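You operate a simulated robot arm through the tools that you are given. There is no shell and no other tool. Be economical: measure what you need, move in short steps, check, and stop when the job is done.

You are at the controls of a simulated robot arm. One attempt, no reset.

## Task
Put things in order on the far half of the long white table. At the end: the black slide holder from the far half of the long white table is on the print on an orange board; the blue memory card from the far half of the long white table stands where the cream cloth weight stood; the cream cloth weight from the far half of the long white table stands on top of the fat cream folder (marked "Notes"); the spool of green thread stands where the black slide holder stood; whatever was shut is shut again. Leave all else as you found it, and nothing knocked over.

The check looks at the end state, three seconds after you hand in, the way a careful person would. Anything else that was tipped, shoved, dropped, spilled or broken makes it a failure. Flat cloth is picked up by pressing the open fingertips on it (5 to 10 N) and closing them slowly along it; thin cloth reads only 2 to 8 mm in the jaws.

## Robot
A 7-joint arm with a two-finger parallel gripper, fixed in place. Base frame: the origin is at the foot of the arm, x ahead of it, y to its left, z up; the work surface is at about z = 0. Lengths are in mm, angles in rad, forces in N, time in s.
With the tool pointing down near the work surface it reaches from about 240 to 620 mm from the base axis. Its first joint turns from -1.152 to 1.152 rad. Payload 2.6 kg.
The TCP is the grasp point between the finger pads, 30 mm short of the fingertips. In the tool frame z runs along the fingers and y along their closing line. Largest opening 94 mm; finger width 28, thickness 10; the body of the gripper, 50 by 96 mm, starts 55 mm behind the TCP.
Orientation is told as [roll, pitch, yaw] about the base's x, y, z axes, in that order, counted from this pose: with the fingers straight down and closing along the base's y, the tool's x points along the base's -x, its y along +y and its z along -z.

## Interface
- The arm moves only by the tool step_arm. Its argument "steps" is a list of rows, each a list of 2 entries, a list of its own where there are three numbers: the shift along the base's x, y, z in mm, then the turn, a rotation vector about the base's x, y, z in rad. In form: [[[dx, dy, dz], [wx, wy, wz]], ...]. A call has 1 to 10 rows; each row is the pose to reach, as a shift and turn from the pose commanded when the call began. "grip" is the closure, from 0 (fully open) to 1 (shut), set as the call begins (left out, the last holds). A row lasts 0.2 s, in which the tool goes at most 50 mm and 0.15 rad; a call with a longer step from one row to the next is refused whole, and so is a gripper value outside its range. Where a pose cannot be reached the arm comes as near as it can. A force on the tool above 40 N (or 10 N above the force at the start of the call, whichever is more), or a blocked arm, ends the call early, and 0.2 s more pass. Each finger travels about 72 mm/s and halts on what it meets, pressing with about 26 N; the grip force reading is that of the motor and also rises with nothing between the fingers. The clock runs only during rows and for 0.2 s after the last one: add rows that repeat a pose to give the fingers time. The reply holds the time, the measured pose of the TCP, the force on the tool along the base axes, the opening and the grip force, in the units named above and with some noise.
- Cameras (640 x 400 px; columns grow to the right, rows downward): "scene" is fixed at [34.8, 429.8, 571.3]; the picture's right is [-0.79, -0.61, 0.00], its down [-0.31, 0.40, -0.87] and it looks along [0.53, -0.69, -0.50] (base axes); focal length 314 px, centre (320, 200). "wrist" rides on the gripper at [76, 14, -103] in the tool frame; the picture's right is [-0.18, 0.98, 0.00], its down [-0.75, -0.14, -0.64] and it looks along [-0.63, -0.12, 0.77] (tool axes); focal length 243 px, centre (320, 200). There is no depth. A picture from a camera that has moved, and an enlarged one, comes with that camera's place and axes in the base frame and with its lens.
- snapshot(camera): a new picture of that camera. It takes no simulated time.
- inspect(camera, box): a new picture of the part [left, top, right, bottom] of that camera's present view, enlarged. It takes no simulated time.
- finish_job(): hands the job in; it is judged then, once.

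Work in short steps. Places have to be worked out from the pictures, the camera data and where the tool is seen: move nearer, look again, correct. Check each grasp and each placing, and mend what went wrong. You have 120 turns and 64 pictures in all, those below and enlarged ones among them. Open the gripper and draw the arm clear of the work before you hand the job in, unless the task says otherwise; then end with one line.

The tools are called after "Request:" as a command line: name --argument value ..., lists and objects as JSON in quotes. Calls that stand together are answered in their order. step_arm: Moves the arm, as the interface text tells. Its arguments: {"type":"object","properties":{"steps":{"type":"array","items":{"type":"array"}},"grip":{"type":"number"}},"required":["steps"]} The other tools are called the same way: snapshot (camera) takes a picture; inspect (camera, box) takes an enlarged picture of a part of a camera's view; finish_job () hands the job in.

At the start:

```text
time_s: 0.0
eef_pos: [438.8, -61.4, 314.6]
tool_rot: [-0.001, 0.001, 0.002]
wrist_force: [-0.2, 0.9, -0.3]
gripper_width: 94.0
gripper_force: 0.1
```

scene: 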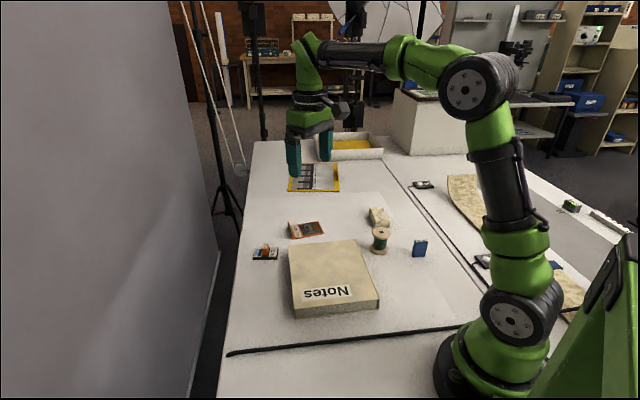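
wrist: 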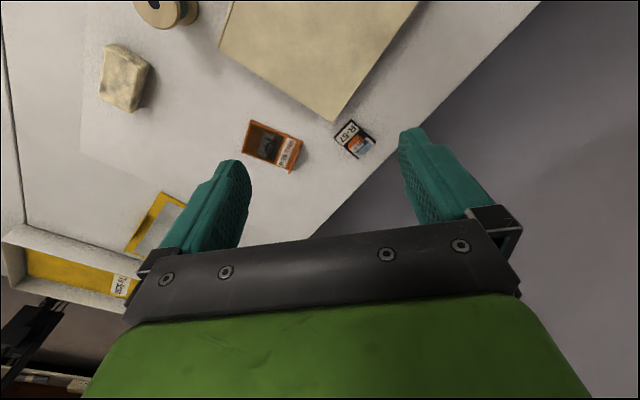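

I'll start by enlarging the scene view to identify the things.

Request:
inspect --camera "scene" --box '[220, 120, 400, 232]'

Request:
inspect --camera "scene" --box '[220, 200, 440, 337]'

Request:
inspect --camera "scene" --box '[390, 160, 640, 316]'

```text
3.56 times, centred on (310, 176) of scene
camera zoom: at [34.8, 429.8, 571.3], right [-0.79, -0.61, 0.0], down [-0.31, 0.4, -0.87], along [0.53, -0.69, -0.5], focal length 1118 px, centre (356, 285)
```

zoom: 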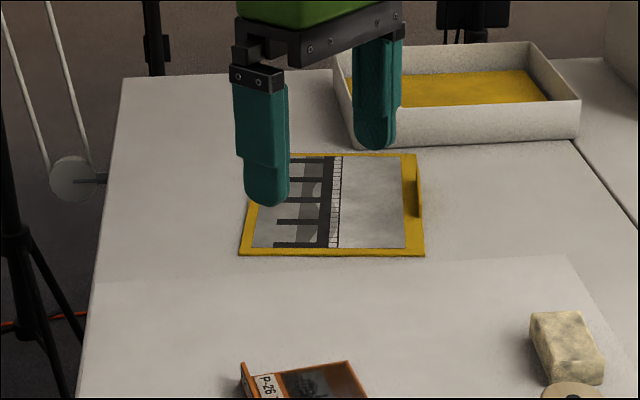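

```text
2.91 times, centred on (330, 268) of scene
camera zoom: at [34.8, 429.8, 571.3], right [-0.79, -0.61, 0.0], down [-0.31, 0.4, -0.87], along [0.53, -0.69, -0.5], focal length 914 px, centre (291, 1)
```

zoom: 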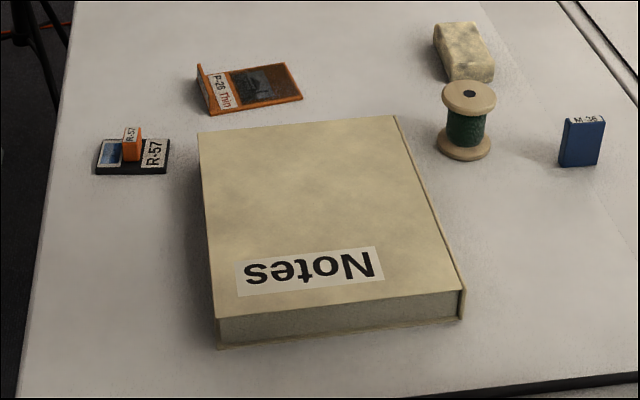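

```text
2.56 times, centred on (515, 238) of scene
camera zoom: at [34.8, 429.8, 571.3], right [-0.79, -0.61, 0.0], down [-0.31, 0.4, -0.87], along [0.53, -0.69, -0.5], focal length 805 px, centre (-179, 103)
```

zoom: 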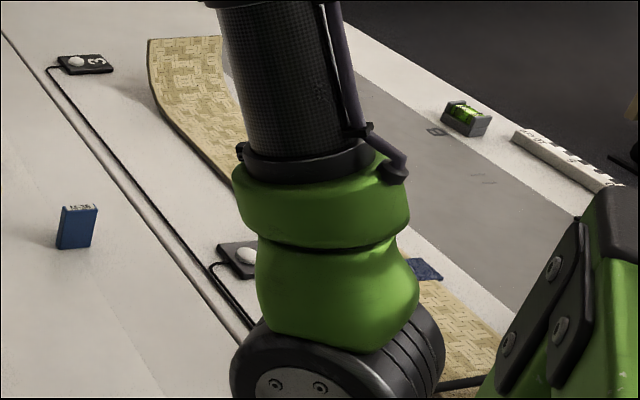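

The table runs off to the right of the arm (−y). The yellow board with a print computes to ~900 mm from the base, out of reach, so I look for another orange board with the wrist camera from up high, over the −y side.

Request:
step_arm --steps '[[[-20, -40, 15], [0, 0, 0]], [[-40, -80, 30], [0, 0, 0]], [[-60, -120, 45], [0, 0, 0]], [[-80, -160, 60], [0, 0, 0]], [[-100, -200, 70], [0, 0, 0]]]'

Request:
snapshot --camera "wrist"

Request:
snapshot --camera "scene"

```text
time_s: 1.2
eef_pos: [338.0, -261.9, 385.0]
tool_rot: [0.0, 0.0, 0.002]
wrist_force: [0.4, -0.8, 0.3]
gripper_width: 93.8
gripper_force: 0.1
```

```text
58 pictures are left
camera wrist: at [262.3, -248.1, 486.0], right [0.18, 0.98, 0.0], down [0.75, -0.14, 0.64], along [0.63, -0.12, -0.77], focal length 243 px, centre (320, 200)
```

wrist: 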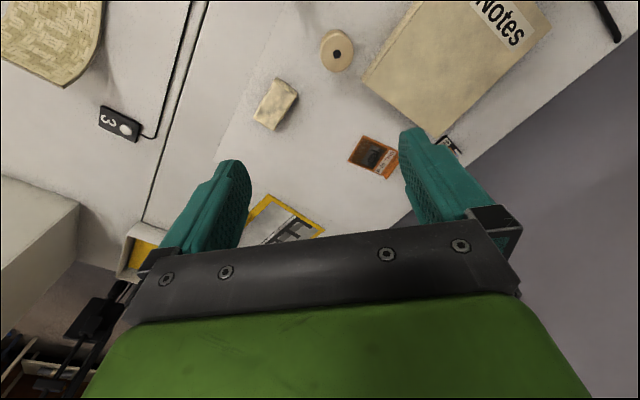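

```text
57 pictures are left
```

scene: 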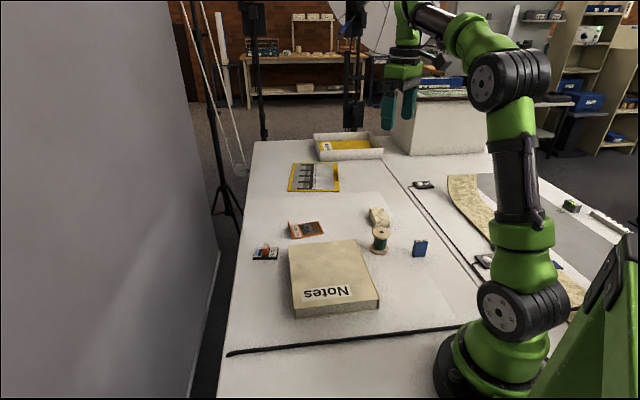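

The orange P-26 piece looks like a print on an orange board, within reach. I go closer to look at it and at the slide holder.

Request:
step_arm --steps '[[[25, 20, -25], [0, 0, 0]], [[50, 40, -50], [0, 0, 0]], [[75, 60, -80], [0, 0, 0]], [[100, 80, -110], [0, 0, 0]], [[120, 100, -140], [0, 0, 0]], [[140, 120, -175], [0, 0, 0]], [[150, 148, -205], [0, 0, 0]]]'

Request:
snapshot --camera "wrist"

Request:
inspect --camera "scene" --box '[235, 210, 339, 275]'

```text
time_s: 2.8
eef_pos: [488.3, -111.8, 181.3]
tool_rot: [0.0, -0.001, 0.001]
wrist_force: [0.6, 0.5, -0.4]
gripper_width: 94.0
gripper_force: 0.1
```

```text
56 pictures are left
camera wrist: at [411.9, -99.9, 281.2], right [0.18, 0.98, 0.0], down [0.75, -0.14, 0.64], along [0.63, -0.12, -0.77], focal length 243 px, centre (320, 200)
```

wrist: 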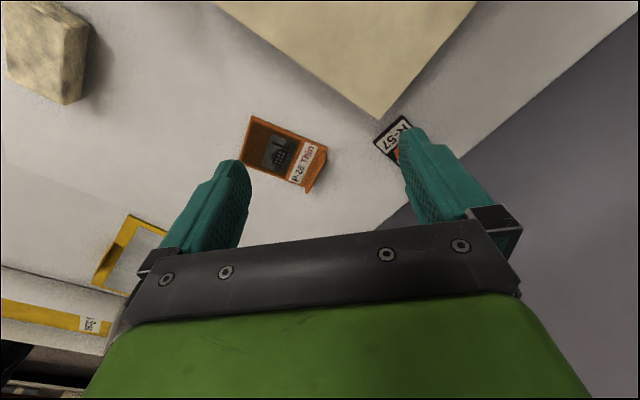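

```text
6.15 times, centred on (287, 242) of scene
camera zoom: at [34.8, 429.8, 571.3], right [-0.79, -0.61, 0.0], down [-0.31, 0.4, -0.87], along [0.53, -0.69, -0.5], focal length 1934 px, centre (523, -62)
```

zoom: 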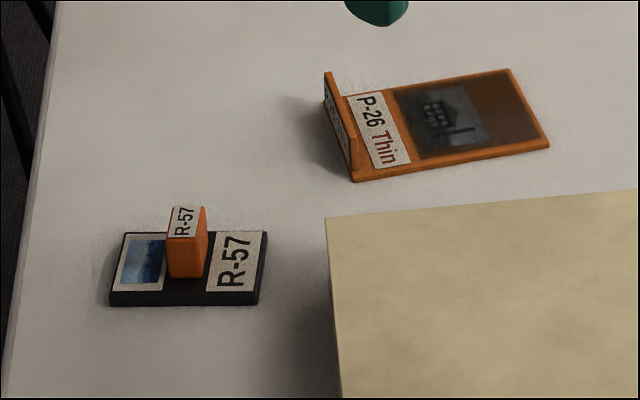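

The orange board carries the dark print near (547,-194). The black holder is centred near (570,-21), with its long axis about 38° and a small orange grip block on it. I hover above the holder with yaw 0.66 to centre on it.

Request:
step_arm --steps '[[[10, 15, 0], [0, 0, 0.13]], [[25, 35, 0], [0, 0, 0.26]], [[40, 50, -5], [0, 0, 0.4]], [[65, 70, -15], [0, 0, 0.53]], [[82, 91, -31], [0, 0, 0.66]]]'

Request:
snapshot --camera "wrist"

```text
time_s: 4.0
eef_pos: [570.1, -20.7, 147.7]
tool_rot: [0.001, 0.0, 0.663]
wrist_force: [0.6, 0.4, 0.7]
gripper_width: 94.0
gripper_force: 0.1
```

```text
54 pictures are left
camera wrist: at [502.0, -58.3, 249.3], right [-0.46, 0.89, 0.0], down [0.68, 0.35, 0.64], along [0.57, 0.29, -0.77], focal length 243 px, centre (320, 200)
```

wrist: 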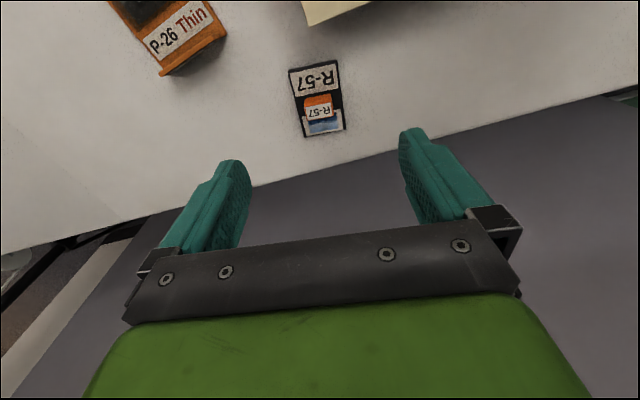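

The block is at about (573.5,-22.5), and the holder at centre (572,-24), angle 36.4°. I descend with a half-open gripper.

Request:
step_arm --steps '[[[3.5, -1.5, -20], [0, 0, -0.025]], [[3.5, -1.5, -50], [0, 0, -0.025]], [[3.5, -1.5, -80], [0, 0, -0.025]], [[3.5, -1.5, -95], [0, 0, -0.025]], [[3.5, -1.5, -106], [0, 0, -0.025]]]' --grip 0.4

Request:
snapshot --camera "wrist"

Request:
inspect --camera "scene" --box '[235, 210, 339, 275]'

```text
time_s: 5.2
eef_pos: [574.0, -23.4, 42.1]
tool_rot: [-0.001, 0.0, 0.635]
wrist_force: [0.5, -0.6, 0.4]
gripper_width: 56.3
gripper_force: 0.1
```

```text
53 pictures are left
camera wrist: at [504.6, -58.6, 143.3], right [-0.43, 0.9, 0.0], down [0.69, 0.33, 0.64], along [0.58, 0.28, -0.77], focal length 243 px, centre (320, 200)
```

wrist: 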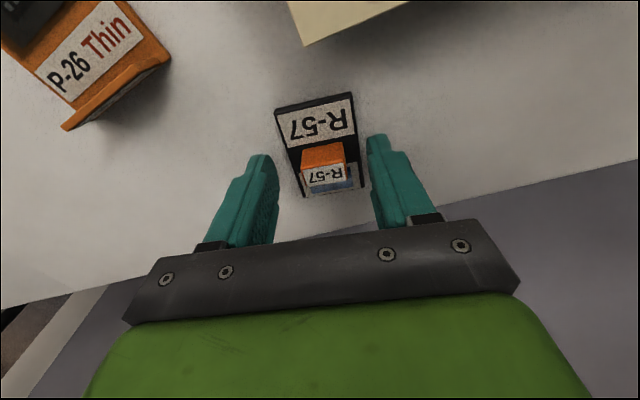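

```text
6.15 times, centred on (287, 242) of scene
camera zoom: at [34.8, 429.8, 571.3], right [-0.79, -0.61, 0.0], down [-0.31, 0.4, -0.87], along [0.53, -0.69, -0.5], focal length 1934 px, centre (523, -62)
```

zoom: 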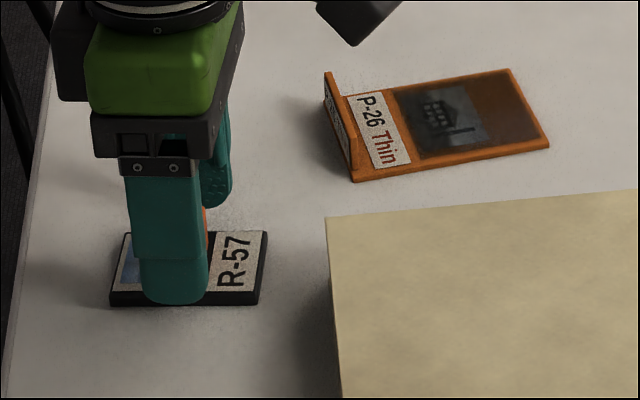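

The block is centred between the fingers and the tips are just above the plate. Closing.

Request:
step_arm --steps '[[[0, 0, 0], [0, 0, 0]], [[0, 0, 0], [0, 0, 0]], [[0, 0, 0], [0, 0, 0]]]' --grip 1

Request:
step_arm --steps '[[[0, 0, 20], [0, 0, 0]], [[0, 0, 50], [0, 0, 0]], [[0, 0, 78], [0, 0, 0]]]'

Request:
snapshot --camera "wrist"

```text
time_s: 6.0
eef_pos: [573.7, -24.3, 42.6]
tool_rot: [-0.001, 0.002, 0.636]
wrist_force: [-0.4, -0.3, 0.0]
gripper_width: 25.0
gripper_force: 25.9
```

```text
time_s: 6.8
eef_pos: [572.9, -23.3, 120.9]
tool_rot: [0.001, -0.001, 0.634]
wrist_force: [0.1, 0.1, 0.2]
gripper_width: 24.8
gripper_force: 26.2
```

```text
51 pictures are left
camera wrist: at [504.6, -57.9, 221.7], right [-0.44, 0.9, 0.0], down [0.69, 0.33, 0.64], along [0.58, 0.28, -0.77], focal length 243 px, centre (320, 200)
```

wrist: 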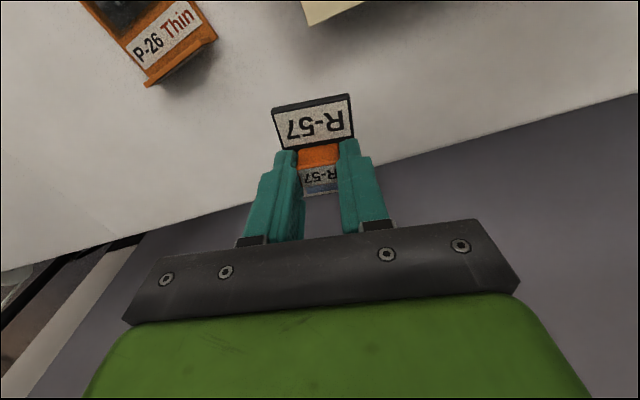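

Held firmly (25 mm). I move it above the orange board with yaw about 0.945, staying high, and look.

Request:
step_arm --steps '[[[-6, -40, 10], [0, 0, 0.08]], [[-12, -80, 20], [0, 0, 0.16]], [[-20, -125, 20], [0, 0, 0.24]], [[-26, -170, 20], [0, 0, 0.31]]]'

Request:
snapshot --camera "wrist"

Request:
inspect --camera "scene" --box '[260, 180, 364, 245]'

```text
time_s: 7.8
eef_pos: [547.8, -193.1, 140.8]
tool_rot: [0.0, 0.001, 0.948]
wrist_force: [-0.1, 0.7, 0.1]
gripper_width: 24.8
gripper_force: 25.3
```

```text
50 pictures are left
camera wrist: at [492.0, -248.7, 241.6], right [-0.69, 0.72, 0.0], down [0.55, 0.53, 0.64], along [0.46, 0.44, -0.77], focal length 243 px, centre (320, 200)
```

wrist: 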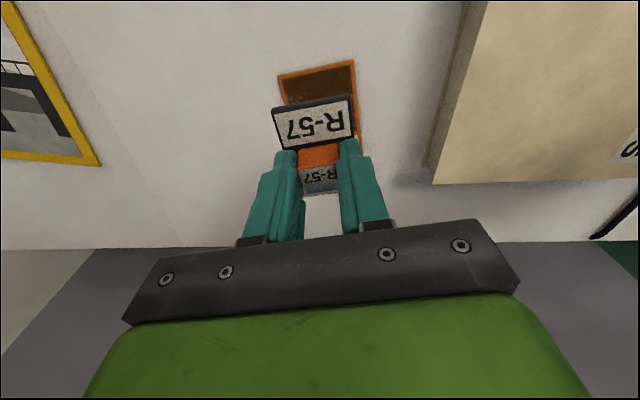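

```text
6.15 times, centred on (312, 212) of scene
camera zoom: at [34.8, 429.8, 571.3], right [-0.79, -0.61, 0.0], down [-0.31, 0.4, -0.87], along [0.53, -0.69, -0.5], focal length 1934 px, centre (369, 123)
```

zoom: 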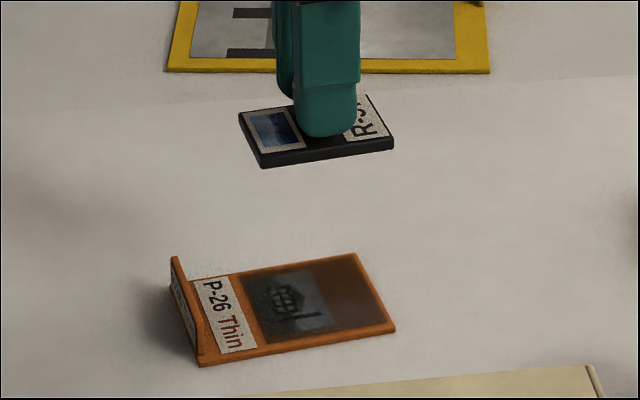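

The board's long axis is at 54°, matching the held plate. The print centre is ~31 mm from the near end, so I aim the TCP at (549,-191.5) and descend to just above the board.

Request:
step_arm --steps '[[[1.5, 1.5, -25], [0, 0, -0.005]], [[1.5, 1.5, -55], [0, 0, -0.005]], [[1.5, 1.5, -78], [0, 0, -0.005]], [[1.5, 1.5, -88], [0, 0, -0.005]]]'

Request:
inspect --camera "scene" --box '[270, 200, 334, 240]'

```text
time_s: 8.8
eef_pos: [548.3, -192.7, 52.7]
tool_rot: [0.0, 0.0, 0.942]
wrist_force: [0.4, -0.1, -0.7]
gripper_width: 24.9
gripper_force: 26.6
```

```text
10.00 times, centred on (302, 220) of scene
camera zoom: at [34.8, 429.8, 571.3], right [-0.79, -0.61, 0.0], down [-0.31, 0.4, -0.87], along [0.53, -0.69, -0.5], focal length 3143 px, centre (500, 0)
```

zoom: 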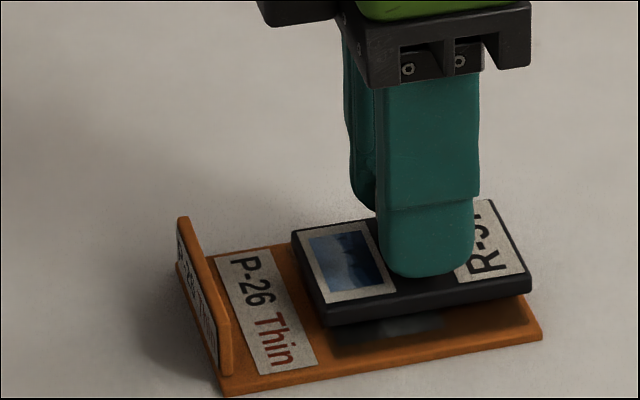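

Alignment looks good, so I lower in small steps until contact.

Request:
step_arm --steps '[[[0, 0, -3], [0, 0, 0]], [[0, 0, -4.5], [0, 0, 0]], [[0, 0, -5.5], [0, 0, 0]], [[0, 0, -5.5], [0, 0, 0]]]'

Request:
inspect --camera "scene" --box '[270, 200, 334, 240]'

```text
time_s: 9.8
eef_pos: [550.5, -192.5, 47.0]
tool_rot: [0.0, 0.001, 0.941]
wrist_force: [0.8, -1.1, -0.3]
gripper_width: 24.9
gripper_force: 26.1
```

```text
10.00 times, centred on (302, 220) of scene
camera zoom: at [34.8, 429.8, 571.3], right [-0.79, -0.61, 0.0], down [-0.31, 0.4, -0.87], along [0.53, -0.69, -0.5], focal length 3143 px, centre (500, 0)
```

zoom: 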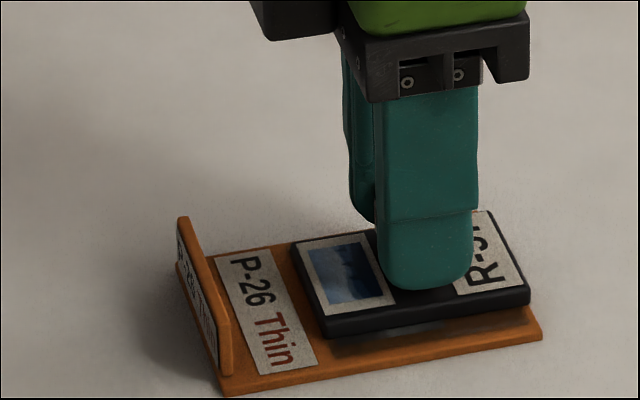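

No contact force yet, so I go on down slowly.

Request:
step_arm --steps '[[[0, 0, -0.7], [0, 0, 0]], [[0, 0, -1.4], [0, 0, 0]], [[0, 0, -1.4], [0, 0, 0]]]'

```text
time_s: 10.6
eef_pos: [548.9, -192.3, 46.7]
tool_rot: [-0.001, 0.0, 0.94]
wrist_force: [-0.9, 0.5, 5.2]
gripper_width: 24.6
gripper_force: 25.6
```

Contact (5 N). I release slowly and rise.

Request:
step_arm --steps '[[[0, 0, 0], [0, 0, 0]], [[0, 0, 0], [0, 0, 0]]]' --grip 0.5

Request:
step_arm --steps '[[[0, 0, 25], [0, 0, 0]], [[0, 0, 65], [0, 0, 0]], [[0, -10, 105], [0, 0, 0]], [[-15, -40, 135], [0, 0, -0.15]], [[-40, -70, 150], [0, 0, -0.3]], [[-65, -100, 160], [0, 0, -0.45]], [[-90, -130, 160], [0, 0, -0.6]], [[-115, -150, 160], [0, 0, -0.75]], [[-115, -150, 160], [0, 0, -0.9]]]'

Request:
inspect --camera "scene" --box '[235, 190, 363, 270]'

Request:
snapshot --camera "wrist"

```text
time_s: 11.2
eef_pos: [548.4, -192.0, 46.1]
tool_rot: [0.0, -0.001, 0.94]
wrist_force: [0.6, -0.3, -0.5]
gripper_width: 47.1
gripper_force: 0.0
```

```text
time_s: 13.2
eef_pos: [433.4, -343.1, 204.9]
tool_rot: [0.0, 0.0, 0.038]
wrist_force: [-0.4, -0.1, -0.2]
gripper_width: 47.1
gripper_force: 0.0
```

```text
5.00 times, centred on (299, 230) of scene
camera zoom: at [34.8, 429.8, 571.3], right [-0.79, -0.61, 0.0], down [-0.31, 0.4, -0.87], along [0.53, -0.69, -0.5], focal length 1572 px, centre (425, 50)
```

zoom: 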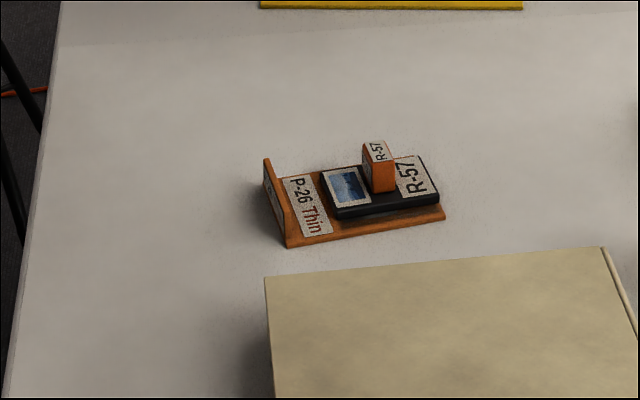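

```text
45 pictures are left
camera wrist: at [357.6, -332.3, 306.8], right [0.15, 0.99, 0.0], down [0.76, -0.11, 0.64], along [0.64, -0.09, -0.77], focal length 243 px, centre (320, 200)
```

wrist: 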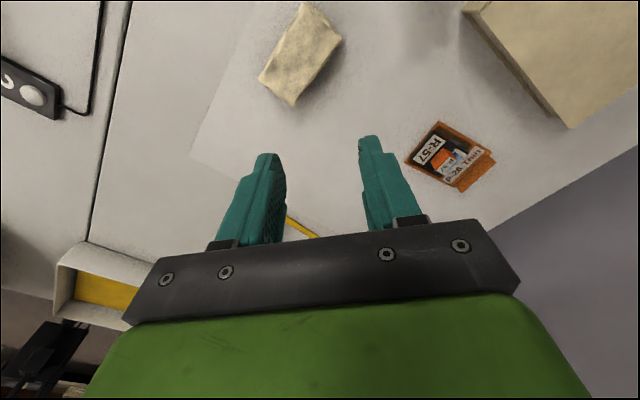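

The slide holder is in place. The cloth weight seems to be at about (407,-362), long axis ~131°, ~48 mm wide. I hover over it with yaw −0.855, open fully, and look.

Request:
step_arm --steps '[[[-5, -4, -5], [0, 0, -0.15]], [[-10, -8, -10], [0, 0, -0.3]], [[-15, -12, -20], [0, 0, -0.45]], [[-20, -16, -30], [0, 0, -0.6]], [[-24, -18, -40], [0, 0, -0.75]], [[-26, -19, -50], [0, 0, -0.89]]]' --grip 0

Request:
snapshot --camera "wrist"

Request:
inspect --camera "scene" --box '[340, 190, 436, 250]'

```text
time_s: 14.6
eef_pos: [408.2, -361.6, 155.8]
tool_rot: [0.0, 0.0, -0.854]
wrist_force: [0.5, 0.1, 0.0]
gripper_width: 94.1
gripper_force: 0.0
```

```text
44 pictures are left
camera wrist: at [369.6, -295.7, 257.2], right [0.86, 0.51, 0.0], down [0.39, -0.66, 0.64], along [0.33, -0.55, -0.77], focal length 243 px, centre (320, 200)
```

wrist: 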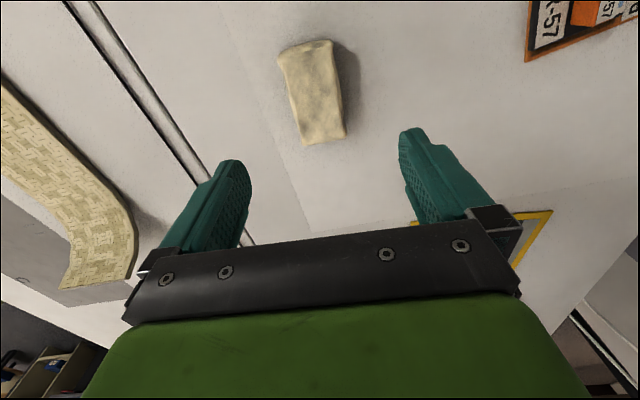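

```text
6.67 times, centred on (388, 220) of scene
camera zoom: at [34.8, 429.8, 571.3], right [-0.79, -0.61, 0.0], down [-0.31, 0.4, -0.87], along [0.53, -0.69, -0.5], focal length 2096 px, centre (-133, 67)
```

zoom: 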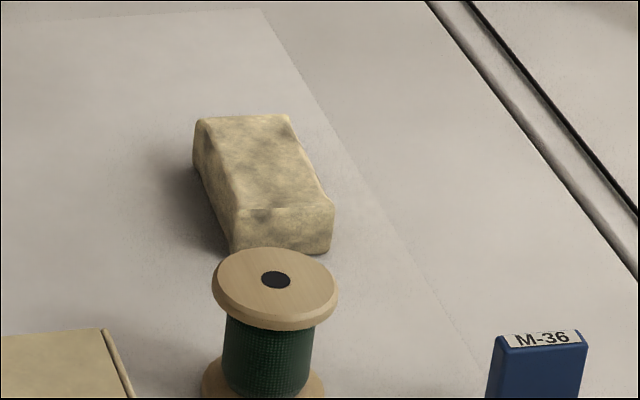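

The weight's centre is (400,-356), axis 132.5°, ~80×44×28 mm. I align and descend with the gripper fully open.

Request:
step_arm --steps '[[[-8, 5, -30], [0, 0, 0.025]], [[-8, 5.5, -70], [0, 0, 0.025]], [[-8, 5.5, -100], [0, 0, 0.025]], [[-8, 5.5, -119], [0, 0, 0.025]]]'

Request:
snapshot --camera "wrist"

```text
time_s: 15.6
eef_pos: [399.6, -356.1, 36.8]
tool_rot: [0.0, 0.0, -0.826]
wrist_force: [0.2, 0.6, 0.2]
gripper_width: 93.6
gripper_force: 0.0
```

```text
42 pictures are left
camera wrist: at [359.1, -291.4, 137.5], right [0.85, 0.53, 0.0], down [0.41, -0.65, 0.64], along [0.34, -0.54, -0.77], focal length 243 px, centre (320, 200)
```

wrist: 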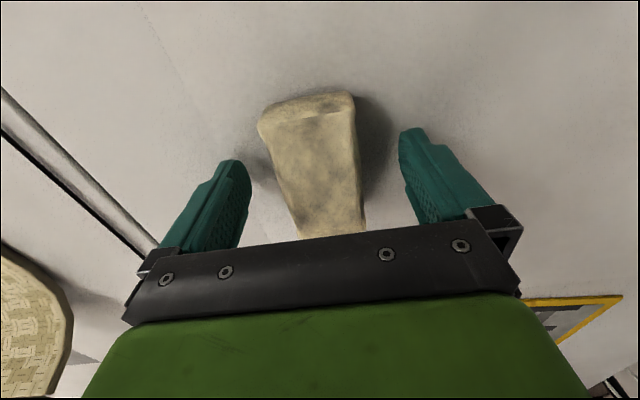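

It is well centred; I close on it and lift a little.

Request:
step_arm --steps '[[[0, 0, 0], [0, 0, 0]], [[0, 0, 0], [0, 0, 0]], [[0, 0, 0], [0, 0, 0]], [[0, 0, 0], [0, 0, 0]]]' --grip 1

Request:
step_arm --steps '[[[0, 0, 20], [0, 0, 0]], [[0, 0, 50], [0, 0, 0]], [[0, 0, 90], [0, 0, 0]], [[0, 0, 125], [0, 0, 0]]]'

Request:
snapshot --camera "wrist"

```text
time_s: 16.6
eef_pos: [400.4, -355.8, 37.3]
tool_rot: [0.0, 0.0, -0.825]
wrist_force: [-0.5, -1.6, 0.0]
gripper_width: 49.8
gripper_force: 25.6
```

```text
time_s: 17.6
eef_pos: [400.2, -355.5, 163.1]
tool_rot: [0.001, 0.001, -0.825]
wrist_force: [-0.3, 0.2, -4.2]
gripper_width: 49.6
gripper_force: 25.9
```

```text
41 pictures are left
camera wrist: at [359.1, -291.9, 263.2], right [0.85, 0.53, 0.0], down [0.41, -0.65, 0.64], along [0.34, -0.54, -0.77], focal length 243 px, centre (320, 200)
```

wrist: 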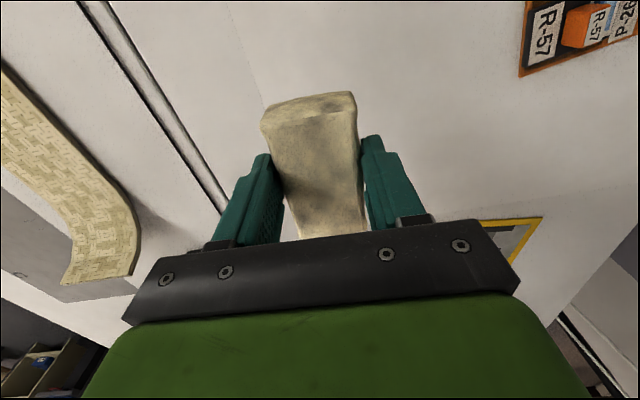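

Held. The folder top is centred near (382,-57) and its edges are parallel to the weight. I carry the weight there at height.

Request:
step_arm --steps '[[[-2, 45, 5], [0, 0, 0]], [[-4, 92, 5], [0, 0, 0]], [[-6, 139, 5], [0, 0, 0]], [[-8, 186, 5], [0, 0, 0]], [[-10, 232, 5], [0, 0, 0]], [[-12, 272, 0], [0, 0, 0]], [[-13, 288, -10], [0, 0, 0]]]'

Request:
step_arm --steps '[[[0, 0, -25], [0, 0, 0]], [[0, 0, -50], [0, 0, 0]], [[0, 0, -74], [0, 0, 0]]]'

Request:
inspect --camera "scene" --box '[270, 210, 430, 310]'

```text
time_s: 19.2
eef_pos: [387.1, -68.6, 150.5]
tool_rot: [-0.001, 0.0, -0.827]
wrist_force: [0.0, 1.0, -3.9]
gripper_width: 49.5
gripper_force: 26.1
```

```text
time_s: 20.0
eef_pos: [387.2, -68.1, 77.0]
tool_rot: [0.002, 0.0, -0.826]
wrist_force: [-0.4, 0.8, -3.5]
gripper_width: 49.5
gripper_force: 26.2
```

```text
4.00 times, centred on (350, 260) of scene
camera zoom: at [34.9, 429.8, 571.3], right [-0.79, -0.61, 0.0], down [-0.31, 0.4, -0.87], along [0.53, -0.69, -0.5], focal length 1257 px, centre (200, -40)
```

zoom: 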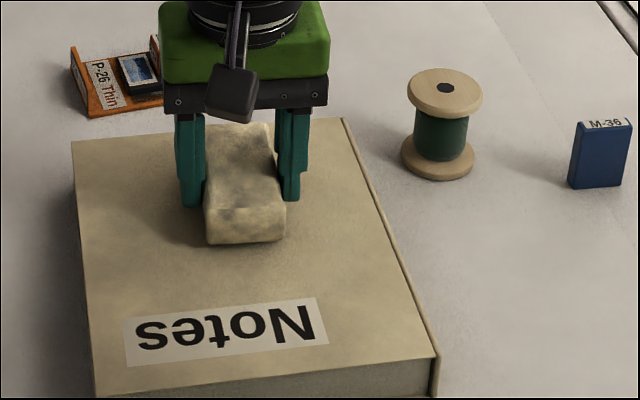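

Clear of the label and square to the folder. I lower to contact.

Request:
step_arm --steps '[[[0, 0, -4], [0, 0, 0]], [[0, 0, -7], [0, 0, 0]], [[0, 0, -9], [0, 0, 0]], [[0, 0, -9], [0, 0, 0]]]'

```text
time_s: 21.0
eef_pos: [388.5, -68.2, 69.7]
tool_rot: [0.004, -0.002, -0.828]
wrist_force: [-0.8, -0.3, 4.9]
gripper_width: 49.8
gripper_force: 26.3
stopped in row 4: the force on the tool passed its limit (the readings are from after the stop); the commanded pose is now the measured one
```

Contact at z≈70, so I release and rise.

Request:
step_arm --steps '[[[0, 0, 0], [0, 0, 0]], [[0, 0, 0], [0, 0, 0]], [[0, 0, 0], [0, 0, 0]]]' --grip 0

Request:
step_arm --steps '[[[0, 0, 30], [0, 0, 0]], [[0, 0, 70], [0, 0, 0]], [[0, 0, 110], [0, 0, 0]], [[0, 0, 140], [0, 0, 0]]]'

Request:
inspect --camera "scene" --box '[250, 200, 442, 320]'

```text
time_s: 21.8
eef_pos: [387.7, -69.7, 71.1]
tool_rot: [0.003, -0.005, -0.827]
wrist_force: [0.3, -0.4, 0.5]
gripper_width: 94.1
gripper_force: 0.0
```

```text
time_s: 22.8
eef_pos: [388.7, -68.1, 211.3]
tool_rot: [0.003, -0.004, -0.83]
wrist_force: [-0.2, -0.2, 0.1]
gripper_width: 94.0
gripper_force: 0.0
```

```text
3.33 times, centred on (346, 260) of scene
camera zoom: at [34.8, 429.8, 571.3], right [-0.79, -0.61, 0.0], down [-0.31, 0.4, -0.87], along [0.53, -0.69, -0.5], focal length 1048 px, centre (233, 0)
```

zoom: 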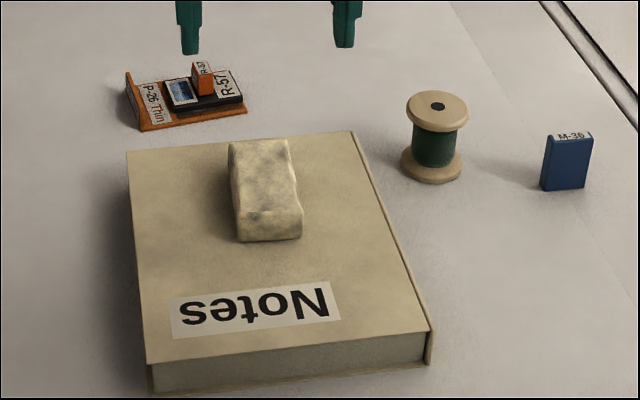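

The weight sits squarely on the folder. Next the blue card: estimated at (235,-280), width direction 43°. I hover over it with the same yaw and look.

Request:
step_arm --steps '[[[-26, -36, 0], [0, 0, 0]], [[-52, -72, 0], [0, 0, 0]], [[-78, -108, 0], [0, 0, 0]], [[-104, -144, 0], [0, 0, 0]], [[-130, -180, -15], [0, 0, 0]], [[-153, -212, -41], [0, 0, 0]]]' --grip 0.25

Request:
snapshot --camera "wrist"

```text
time_s: 24.2
eef_pos: [236.4, -280.4, 169.9]
tool_rot: [0.004, -0.003, -0.829]
wrist_force: [0.2, 0.2, 0.2]
gripper_width: 70.6
gripper_force: 0.1
```

```text
38 pictures are left
camera wrist: at [195.1, -215.3, 270.5], right [0.85, 0.53, 0.0], down [0.4, -0.65, 0.64], along [0.34, -0.54, -0.76], focal length 243 px, centre (320, 200)
```

wrist: 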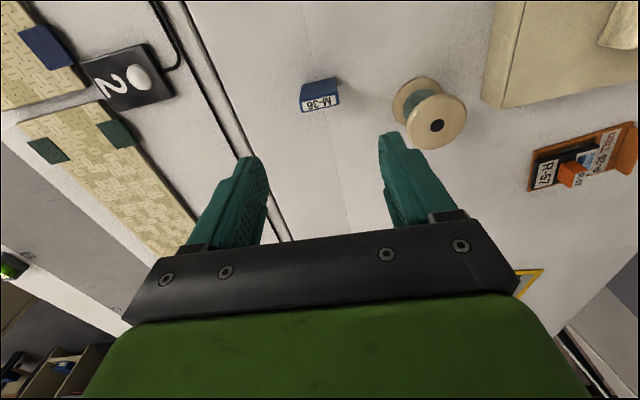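

The card's centre is at (235,-277), with width direction ≈44°. I descend.

Request:
step_arm --steps '[[[-1.5, 3.4, -40], [0, 0, 0.02]], [[-1.5, 3.4, -80], [0, 0, 0.02]], [[-1.5, 3.4, -110], [0, 0, 0.02]], [[-1.5, 3.4, -132], [0, 0, 0.02]]]'

Request:
snapshot --camera "wrist"

Request:
inspect --camera "scene" --box '[350, 210, 446, 270]'

```text
time_s: 25.2
eef_pos: [235.4, -277.5, 36.5]
tool_rot: [0.004, -0.003, -0.808]
wrist_force: [-0.1, -0.4, 0.2]
gripper_width: 70.7
gripper_force: 0.1
```

```text
37 pictures are left
camera wrist: at [191.8, -213.7, 137.8], right [0.84, 0.55, 0.0], down [0.42, -0.64, 0.64], along [0.36, -0.54, -0.76], focal length 243 px, centre (320, 200)
```

wrist: 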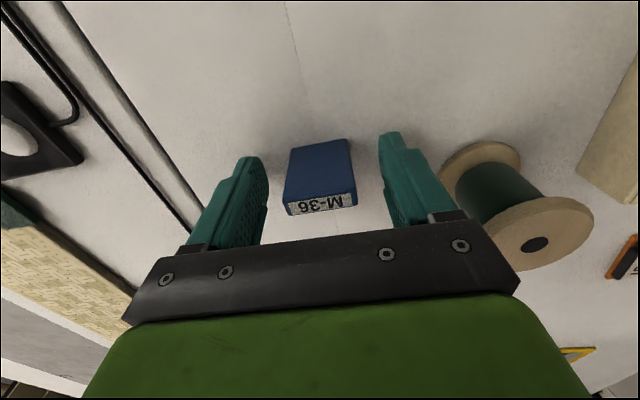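

```text
6.67 times, centred on (398, 240) of scene
camera zoom: at [34.8, 429.8, 571.3], right [-0.79, -0.61, 0.0], down [-0.31, 0.4, -0.87], along [0.53, -0.69, -0.5], focal length 2096 px, centre (-200, -67)
```

zoom: 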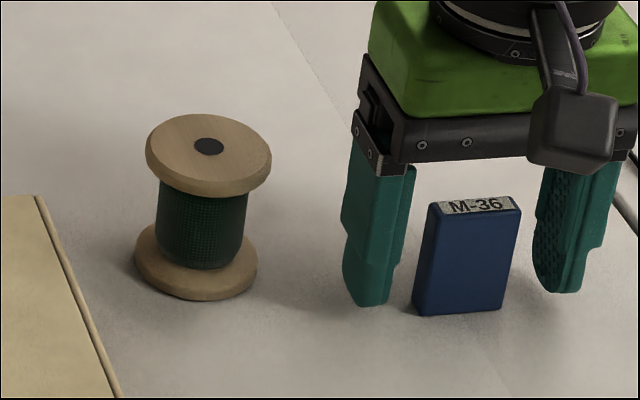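

Nearly centred. I shift 3 mm forward and close gently on the card's edges.

Request:
step_arm --steps '[[[1.7, -2.5, 0], [0, 0, 0]], [[1.7, -2.5, 0], [0, 0, 0]]]'

Request:
step_arm --steps '[[[0, 0, 0], [0, 0, 0]], [[0, 0, 0], [0, 0, 0]], [[0, 0, 0], [0, 0, 0]], [[0, 0, 0], [0, 0, 0]]]' --grip 1

Request:
inspect --camera "scene" --box '[350, 210, 446, 270]'

```text
time_s: 25.8
eef_pos: [236.3, -279.9, 36.4]
tool_rot: [0.004, -0.003, -0.806]
wrist_force: [0.5, -0.8, -0.1]
gripper_width: 70.5
gripper_force: 0.0
```

```text
time_s: 26.8
eef_pos: [235.5, -279.6, 37.7]
tool_rot: [0.003, -0.004, -0.806]
wrist_force: [0.9, 0.1, 0.0]
gripper_width: 38.8
gripper_force: 25.8
```

```text
6.67 times, centred on (398, 240) of scene
camera zoom: at [34.8, 429.8, 571.3], right [-0.79, -0.61, 0.0], down [-0.31, 0.4, -0.87], along [0.53, -0.69, -0.5], focal length 2096 px, centre (-200, -67)
```

zoom: 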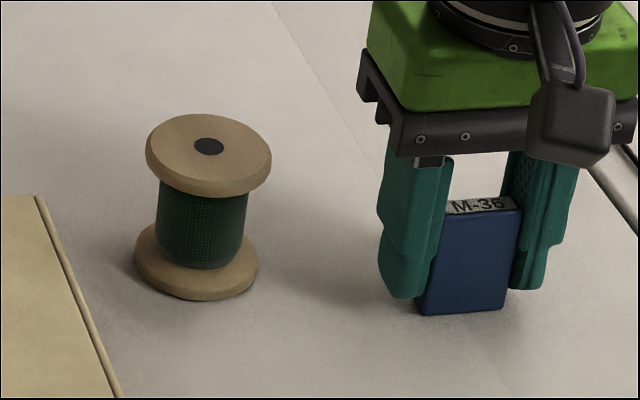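

Gripped at 38.8 mm. I lift and carry it to the weight's old place (400,-356).

Request:
step_arm --steps '[[[0, 0, 30], [0, 0, 0]], [[0, 0, 70], [0, 0, 0]], [[40, -18, 80], [0, 0, 0]], [[82, -38, 80], [0, 0, 0]], [[124, -57, 80], [0, 0, 0]], [[164, -76, 75], [0, 0, 0]], [[164, -76, 40], [0, 0, 0]], [[164, -76, 10], [0, 0, 0]]]'

Request:
inspect --camera "scene" --box '[340, 180, 436, 240]'

Request:
snapshot --camera "wrist"

```text
time_s: 28.6
eef_pos: [400.1, -356.6, 48.5]
tool_rot: [0.004, -0.002, -0.806]
wrist_force: [0.0, 0.0, 0.2]
gripper_width: 36.4
gripper_force: 26.1
```

```text
6.67 times, centred on (388, 210) of scene
camera zoom: at [34.8, 429.8, 571.3], right [-0.79, -0.61, 0.0], down [-0.31, 0.4, -0.87], along [0.53, -0.69, -0.5], focal length 2096 px, centre (-133, 133)
```

zoom: 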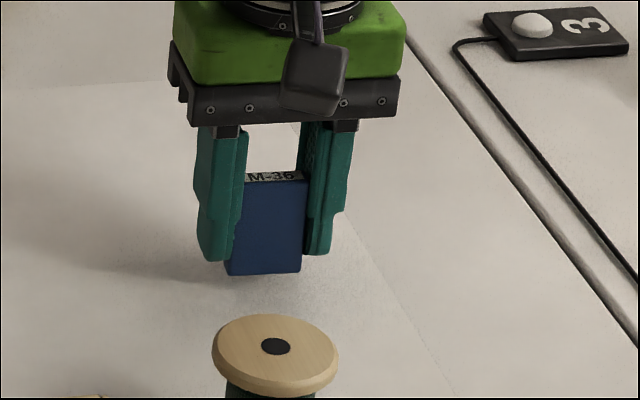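

```text
33 pictures are left
camera wrist: at [358.0, -292.0, 148.7], right [0.84, 0.55, 0.0], down [0.42, -0.64, 0.64], along [0.36, -0.54, -0.76], focal length 243 px, centre (320, 200)
```

wrist: 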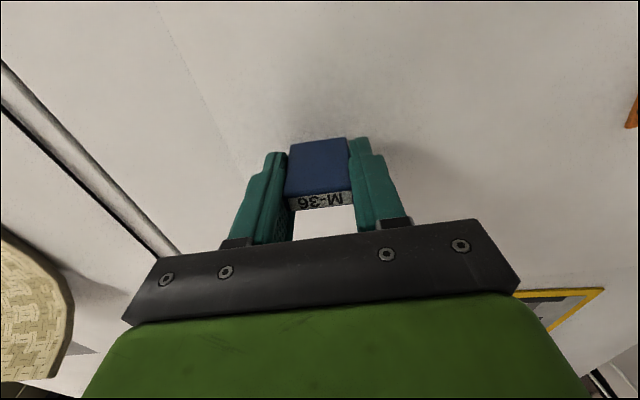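

The card hangs upright. I lower to the table until contact.

Request:
step_arm --steps '[[[0, 0, -4], [0, 0, 0]], [[0, 0, -8], [0, 0, 0]], [[0, 0, -10.5], [0, 0, 0]], [[0, 0, -11.2], [0, 0, 0]], [[0, 0, -11.2], [0, 0, 0]]]'

```text
time_s: 29.8
eef_pos: [400.3, -354.7, 37.3]
tool_rot: [0.004, -0.006, -0.806]
wrist_force: [-1.2, 1.2, 8.5]
gripper_width: 36.5
gripper_force: 25.3
```

Contact at 8 N. I check uprightness before releasing.

Request:
step_arm --steps '[[[0, 0, 0.5], [0, 0, 0]], [[0, 0, 0.5], [0, 0, 0]]]'

Request:
inspect --camera "scene" --box '[356, 190, 404, 220]'

Request:
inspect --camera "wrist" --box '[240, 120, 400, 220]'

```text
time_s: 30.4
eef_pos: [399.9, -355.8, 38.3]
tool_rot: [0.003, -0.008, -0.806]
wrist_force: [2.3, -1.0, 6.1]
gripper_width: 36.3
gripper_force: 26.1
```

```text
13.33 times, centred on (380, 205) of scene
camera zoom: at [34.8, 429.8, 571.3], right [-0.79, -0.61, 0.0], down [-0.31, 0.4, -0.87], along [0.53, -0.69, -0.5], focal length 4191 px, centre (-480, 133)
```

zoom: 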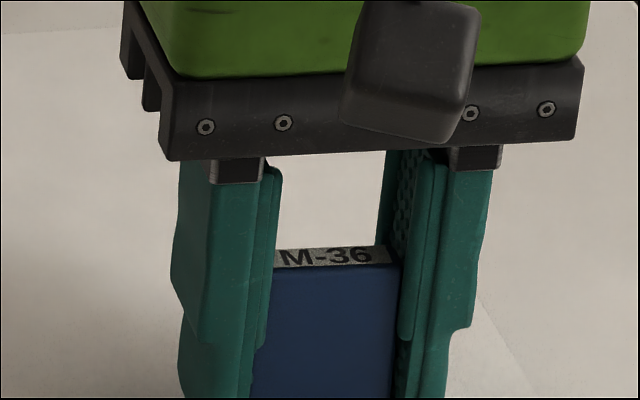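

```text
4.00 times, centred on (320, 170) of wrist
camera zoom: at [357.6, -292.1, 138.4], right [0.84, 0.55, 0.0], down [0.42, -0.64, 0.65], along [0.36, -0.54, -0.76], focal length 970 px, centre (320, 320)
```

zoom: 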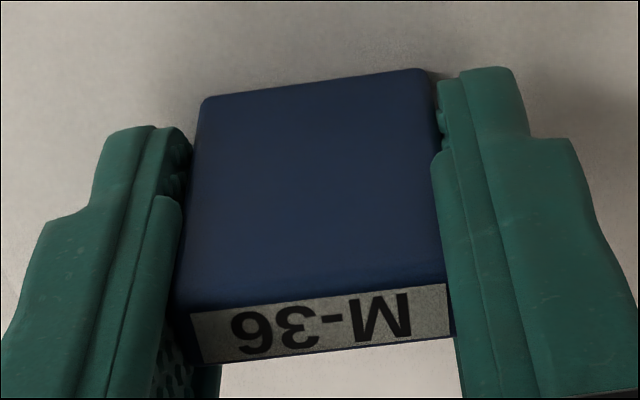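

Geometry says the card is upright (height ~50 mm). Releasing.

Request:
step_arm --steps '[[[0, 0, 0], [0, 0, 0]], [[0, 0, 0], [0, 0, 0]]]' --grip 0.3

Request:
step_arm --steps '[[[0, 0, 25], [0, 0, 0]], [[0, 0, 60], [0, 0, 0]], [[0, 0, 100], [0, 0, 0]], [[0, 0, 130], [0, 0, 0]]]'

Request:
inspect --camera "scene" --box '[340, 190, 436, 250]'

Request:
snapshot --camera "wrist"

```text
time_s: 31.0
eef_pos: [400.7, -355.2, 36.6]
tool_rot: [0.005, -0.003, -0.806]
wrist_force: [-0.1, 0.2, -0.4]
gripper_width: 65.8
gripper_force: 0.1
```

```text
time_s: 32.0
eef_pos: [400.4, -355.6, 167.2]
tool_rot: [0.005, -0.004, -0.807]
wrist_force: [-0.5, -1.0, 0.0]
gripper_width: 65.8
gripper_force: 0.1
```

```text
6.67 times, centred on (388, 220) of scene
camera zoom: at [34.8, 429.8, 571.3], right [-0.79, -0.61, 0.0], down [-0.31, 0.4, -0.87], along [0.53, -0.69, -0.5], focal length 2096 px, centre (-133, 67)
```

zoom: 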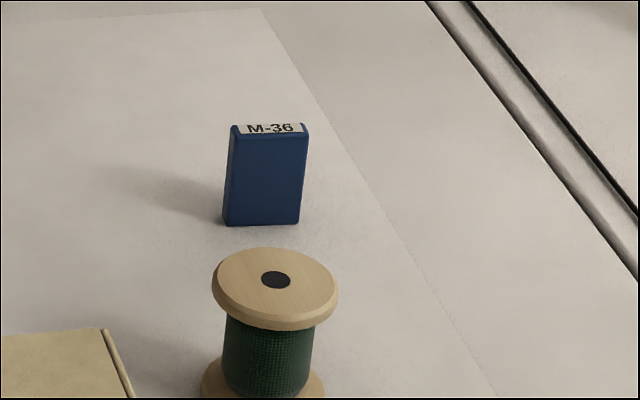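

```text
29 pictures are left
camera wrist: at [356.9, -291.8, 268.0], right [0.84, 0.55, 0.0], down [0.42, -0.64, 0.64], along [0.36, -0.54, -0.76], focal length 243 px, centre (320, 200)
```

wrist: 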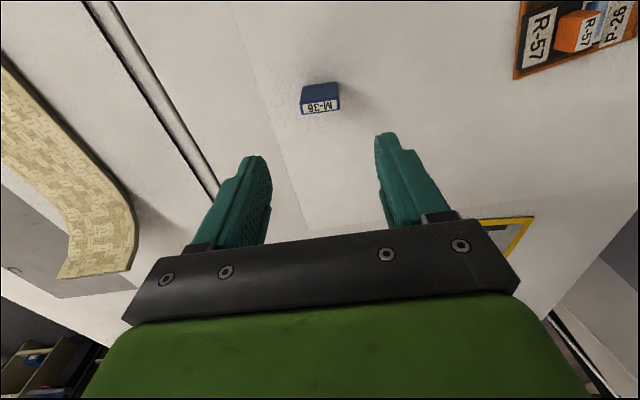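

The card stands upright where the weight stood. The spool's axis is at about (332,-236), 62 mm tall, 53 mm in diameter. I move above it with yaw 0 to verify.

Request:
step_arm --steps '[[[-11, 20, 3], [0, 0, 0.135]], [[-22, 40, 3], [0, 0, 0.27]], [[-33, 60, 3], [0, 0, 0.405]], [[-45, 80, 3], [0, 0, 0.54]], [[-56, 100, 3], [0, 0, 0.675]], [[-68, 120, 3], [0, 0, 0.806]]]' --grip 0.1

Request:
snapshot --camera "wrist"

```text
time_s: 33.4
eef_pos: [331.5, -235.2, 169.5]
tool_rot: [0.004, -0.003, 0.001]
wrist_force: [-0.1, 0.1, -0.6]
gripper_width: 84.4
gripper_force: 0.0
```

```text
28 pictures are left
camera wrist: at [255.3, -222.7, 270.5], right [0.18, 0.98, 0.0], down [0.75, -0.14, 0.64], along [0.63, -0.11, -0.76], focal length 243 px, centre (320, 200)
```

wrist: 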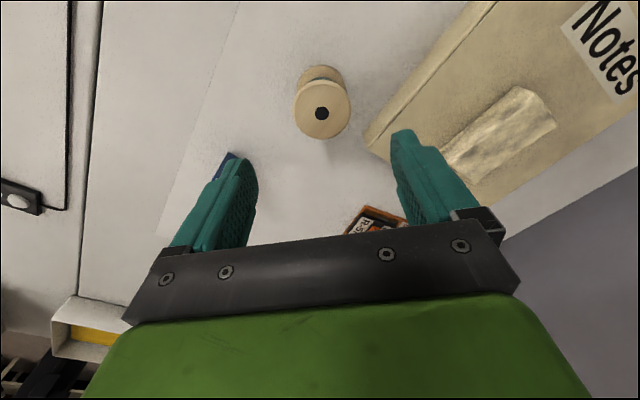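

The spool is confirmed at (332,-234.5). I descend around it and close.

Request:
step_arm --steps '[[[0.5, 0.5, -40], [0, 0, 0]], [[0.5, 0.5, -80], [0, 0, 0]], [[0.5, 0.5, -110], [0, 0, 0]], [[0.5, 0.5, -132], [0, 0, 0]]]'

Request:
snapshot --camera "wrist"

```text
time_s: 34.4
eef_pos: [332.3, -235.9, 38.3]
tool_rot: [0.004, -0.003, 0.0]
wrist_force: [1.3, 0.0, -0.5]
gripper_width: 84.7
gripper_force: 0.2
```

```text
27 pictures are left
camera wrist: at [256.8, -223.0, 138.7], right [0.18, 0.98, 0.0], down [0.75, -0.14, 0.64], along [0.63, -0.12, -0.76], focal length 243 px, centre (320, 200)
```

wrist: 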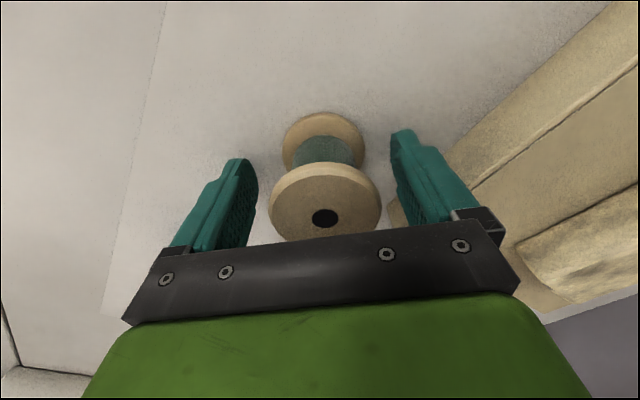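

Centred within 2–3 mm. Closing.

Request:
step_arm --steps '[[[-2, 0, 0], [0, 0, 0]], [[-2, 0, 0], [0, 0, 0]], [[-2, 0, 0], [0, 0, 0]], [[-2, 0, 0], [0, 0, 0]]]' --grip 1

Request:
step_arm --steps '[[[0, 0, 20], [0, 0, 0]], [[0, 0, 50], [0, 0, 0]], [[0, 0, 90], [0, 0, 0]], [[0, 0, 120], [0, 0, 0]]]'

Request:
snapshot --camera "wrist"

```text
time_s: 35.4
eef_pos: [331.6, -236.0, 38.9]
tool_rot: [0.004, -0.004, -0.001]
wrist_force: [-0.3, -0.1, -0.7]
gripper_width: 50.9
gripper_force: 25.9
```

```text
time_s: 36.4
eef_pos: [330.3, -235.4, 158.2]
tool_rot: [0.003, -0.003, 0.001]
wrist_force: [-0.4, -0.2, -0.7]
gripper_width: 50.8
gripper_force: 25.7
```

```text
26 pictures are left
camera wrist: at [254.4, -222.2, 259.3], right [0.18, 0.98, 0.0], down [0.75, -0.14, 0.64], along [0.63, -0.12, -0.76], focal length 243 px, centre (320, 200)
```

wrist: 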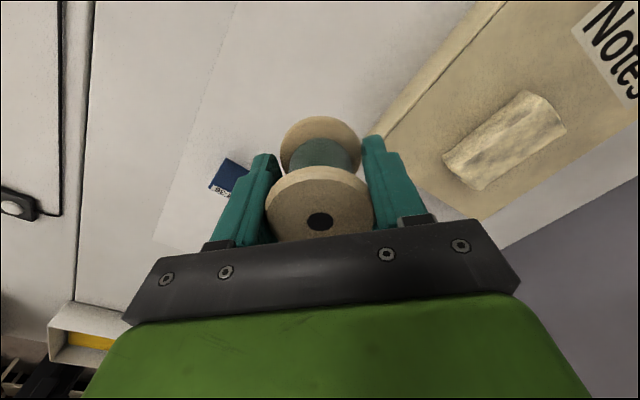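

Spool held at 50.9 mm. I carry it to above the holder's old place (572,-24), turning to yaw 0.6.

Request:
step_arm --steps '[[[33, 29, 5], [0, 0, 0.08]], [[66, 58, 5], [0, 0, 0.16]], [[99, 87, 5], [0, 0, 0.25]], [[132, 116, 5], [0, 0, 0.34]], [[165, 145, 5], [0, 0, 0.43]], [[198, 174, 5], [0, 0, 0.52]], [[225, 196, 0], [0, 0, 0.6]], [[242, 211, -10], [0, 0, 0.6]]]'

Request:
step_arm --steps '[[[0, 0, -35], [0, 0, 0]], [[0, 0, -70], [0, 0, 0]], [[0, 0, -97], [0, 0, 0]]]'

Request:
inspect --camera "scene" --box '[235, 210, 339, 275]'

Request:
snapshot --camera "wrist"

```text
time_s: 38.2
eef_pos: [574.0, -24.1, 148.3]
tool_rot: [0.004, -0.003, 0.599]
wrist_force: [-0.1, 0.2, -0.2]
gripper_width: 50.7
gripper_force: 26.0
```

```text
time_s: 39.0
eef_pos: [571.9, -24.6, 50.6]
tool_rot: [0.003, -0.005, 0.6]
wrist_force: [-0.4, -0.3, -0.2]
gripper_width: 50.7
gripper_force: 26.5
```

```text
6.15 times, centred on (287, 242) of scene
camera zoom: at [34.8, 429.8, 571.3], right [-0.79, -0.61, 0.0], down [-0.31, 0.4, -0.87], along [0.53, -0.69, -0.5], focal length 1934 px, centre (523, -62)
```

zoom: 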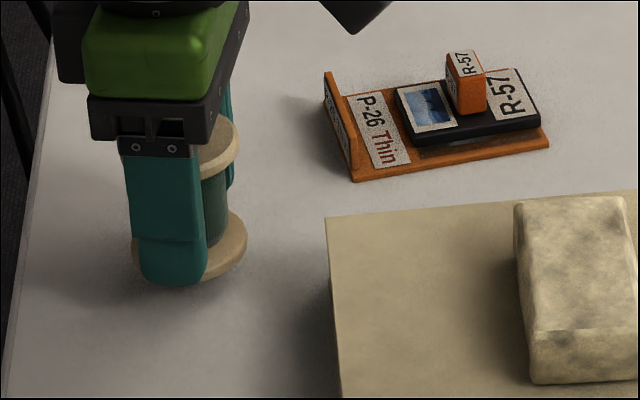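

```text
24 pictures are left
camera wrist: at [501.8, -56.5, 151.4], right [-0.4, 0.92, 0.0], down [0.7, 0.3, 0.65], along [0.59, 0.26, -0.76], focal length 243 px, centre (320, 200)
```

wrist: 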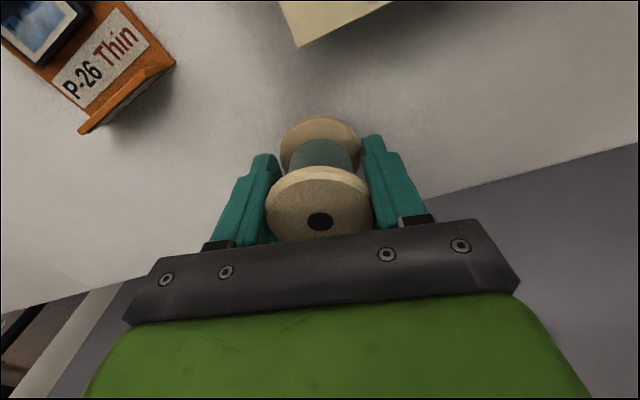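

Position is good. I lower to contact near z≈38.

Request:
step_arm --steps '[[[0, 0, -5], [0, 0, 0]], [[0, 0, -9], [0, 0, 0]], [[0, 0, -11.5], [0, 0, 0]], [[0, 0, -13], [0, 0, 0]], [[0, 0, -13], [0, 0, 0]]]'

```text
time_s: 40.2
eef_pos: [571.1, -24.9, 38.1]
tool_rot: [0.004, -0.004, 0.599]
wrist_force: [0.7, 0.4, 0.0]
gripper_width: 50.7
gripper_force: 25.8
```

No contact yet, so I go down slightly more.

Request:
step_arm --steps '[[[0, 0, -0.6], [0, 0, 0]], [[0, 0, -1.2], [0, 0, 0]], [[0, 0, -1.2], [0, 0, 0]]]'

```text
time_s: 41.0
eef_pos: [573.7, -24.4, 37.8]
tool_rot: [0.0, -0.006, 0.599]
wrist_force: [-1.9, -0.4, 5.0]
gripper_width: 51.0
gripper_force: 26.1
```

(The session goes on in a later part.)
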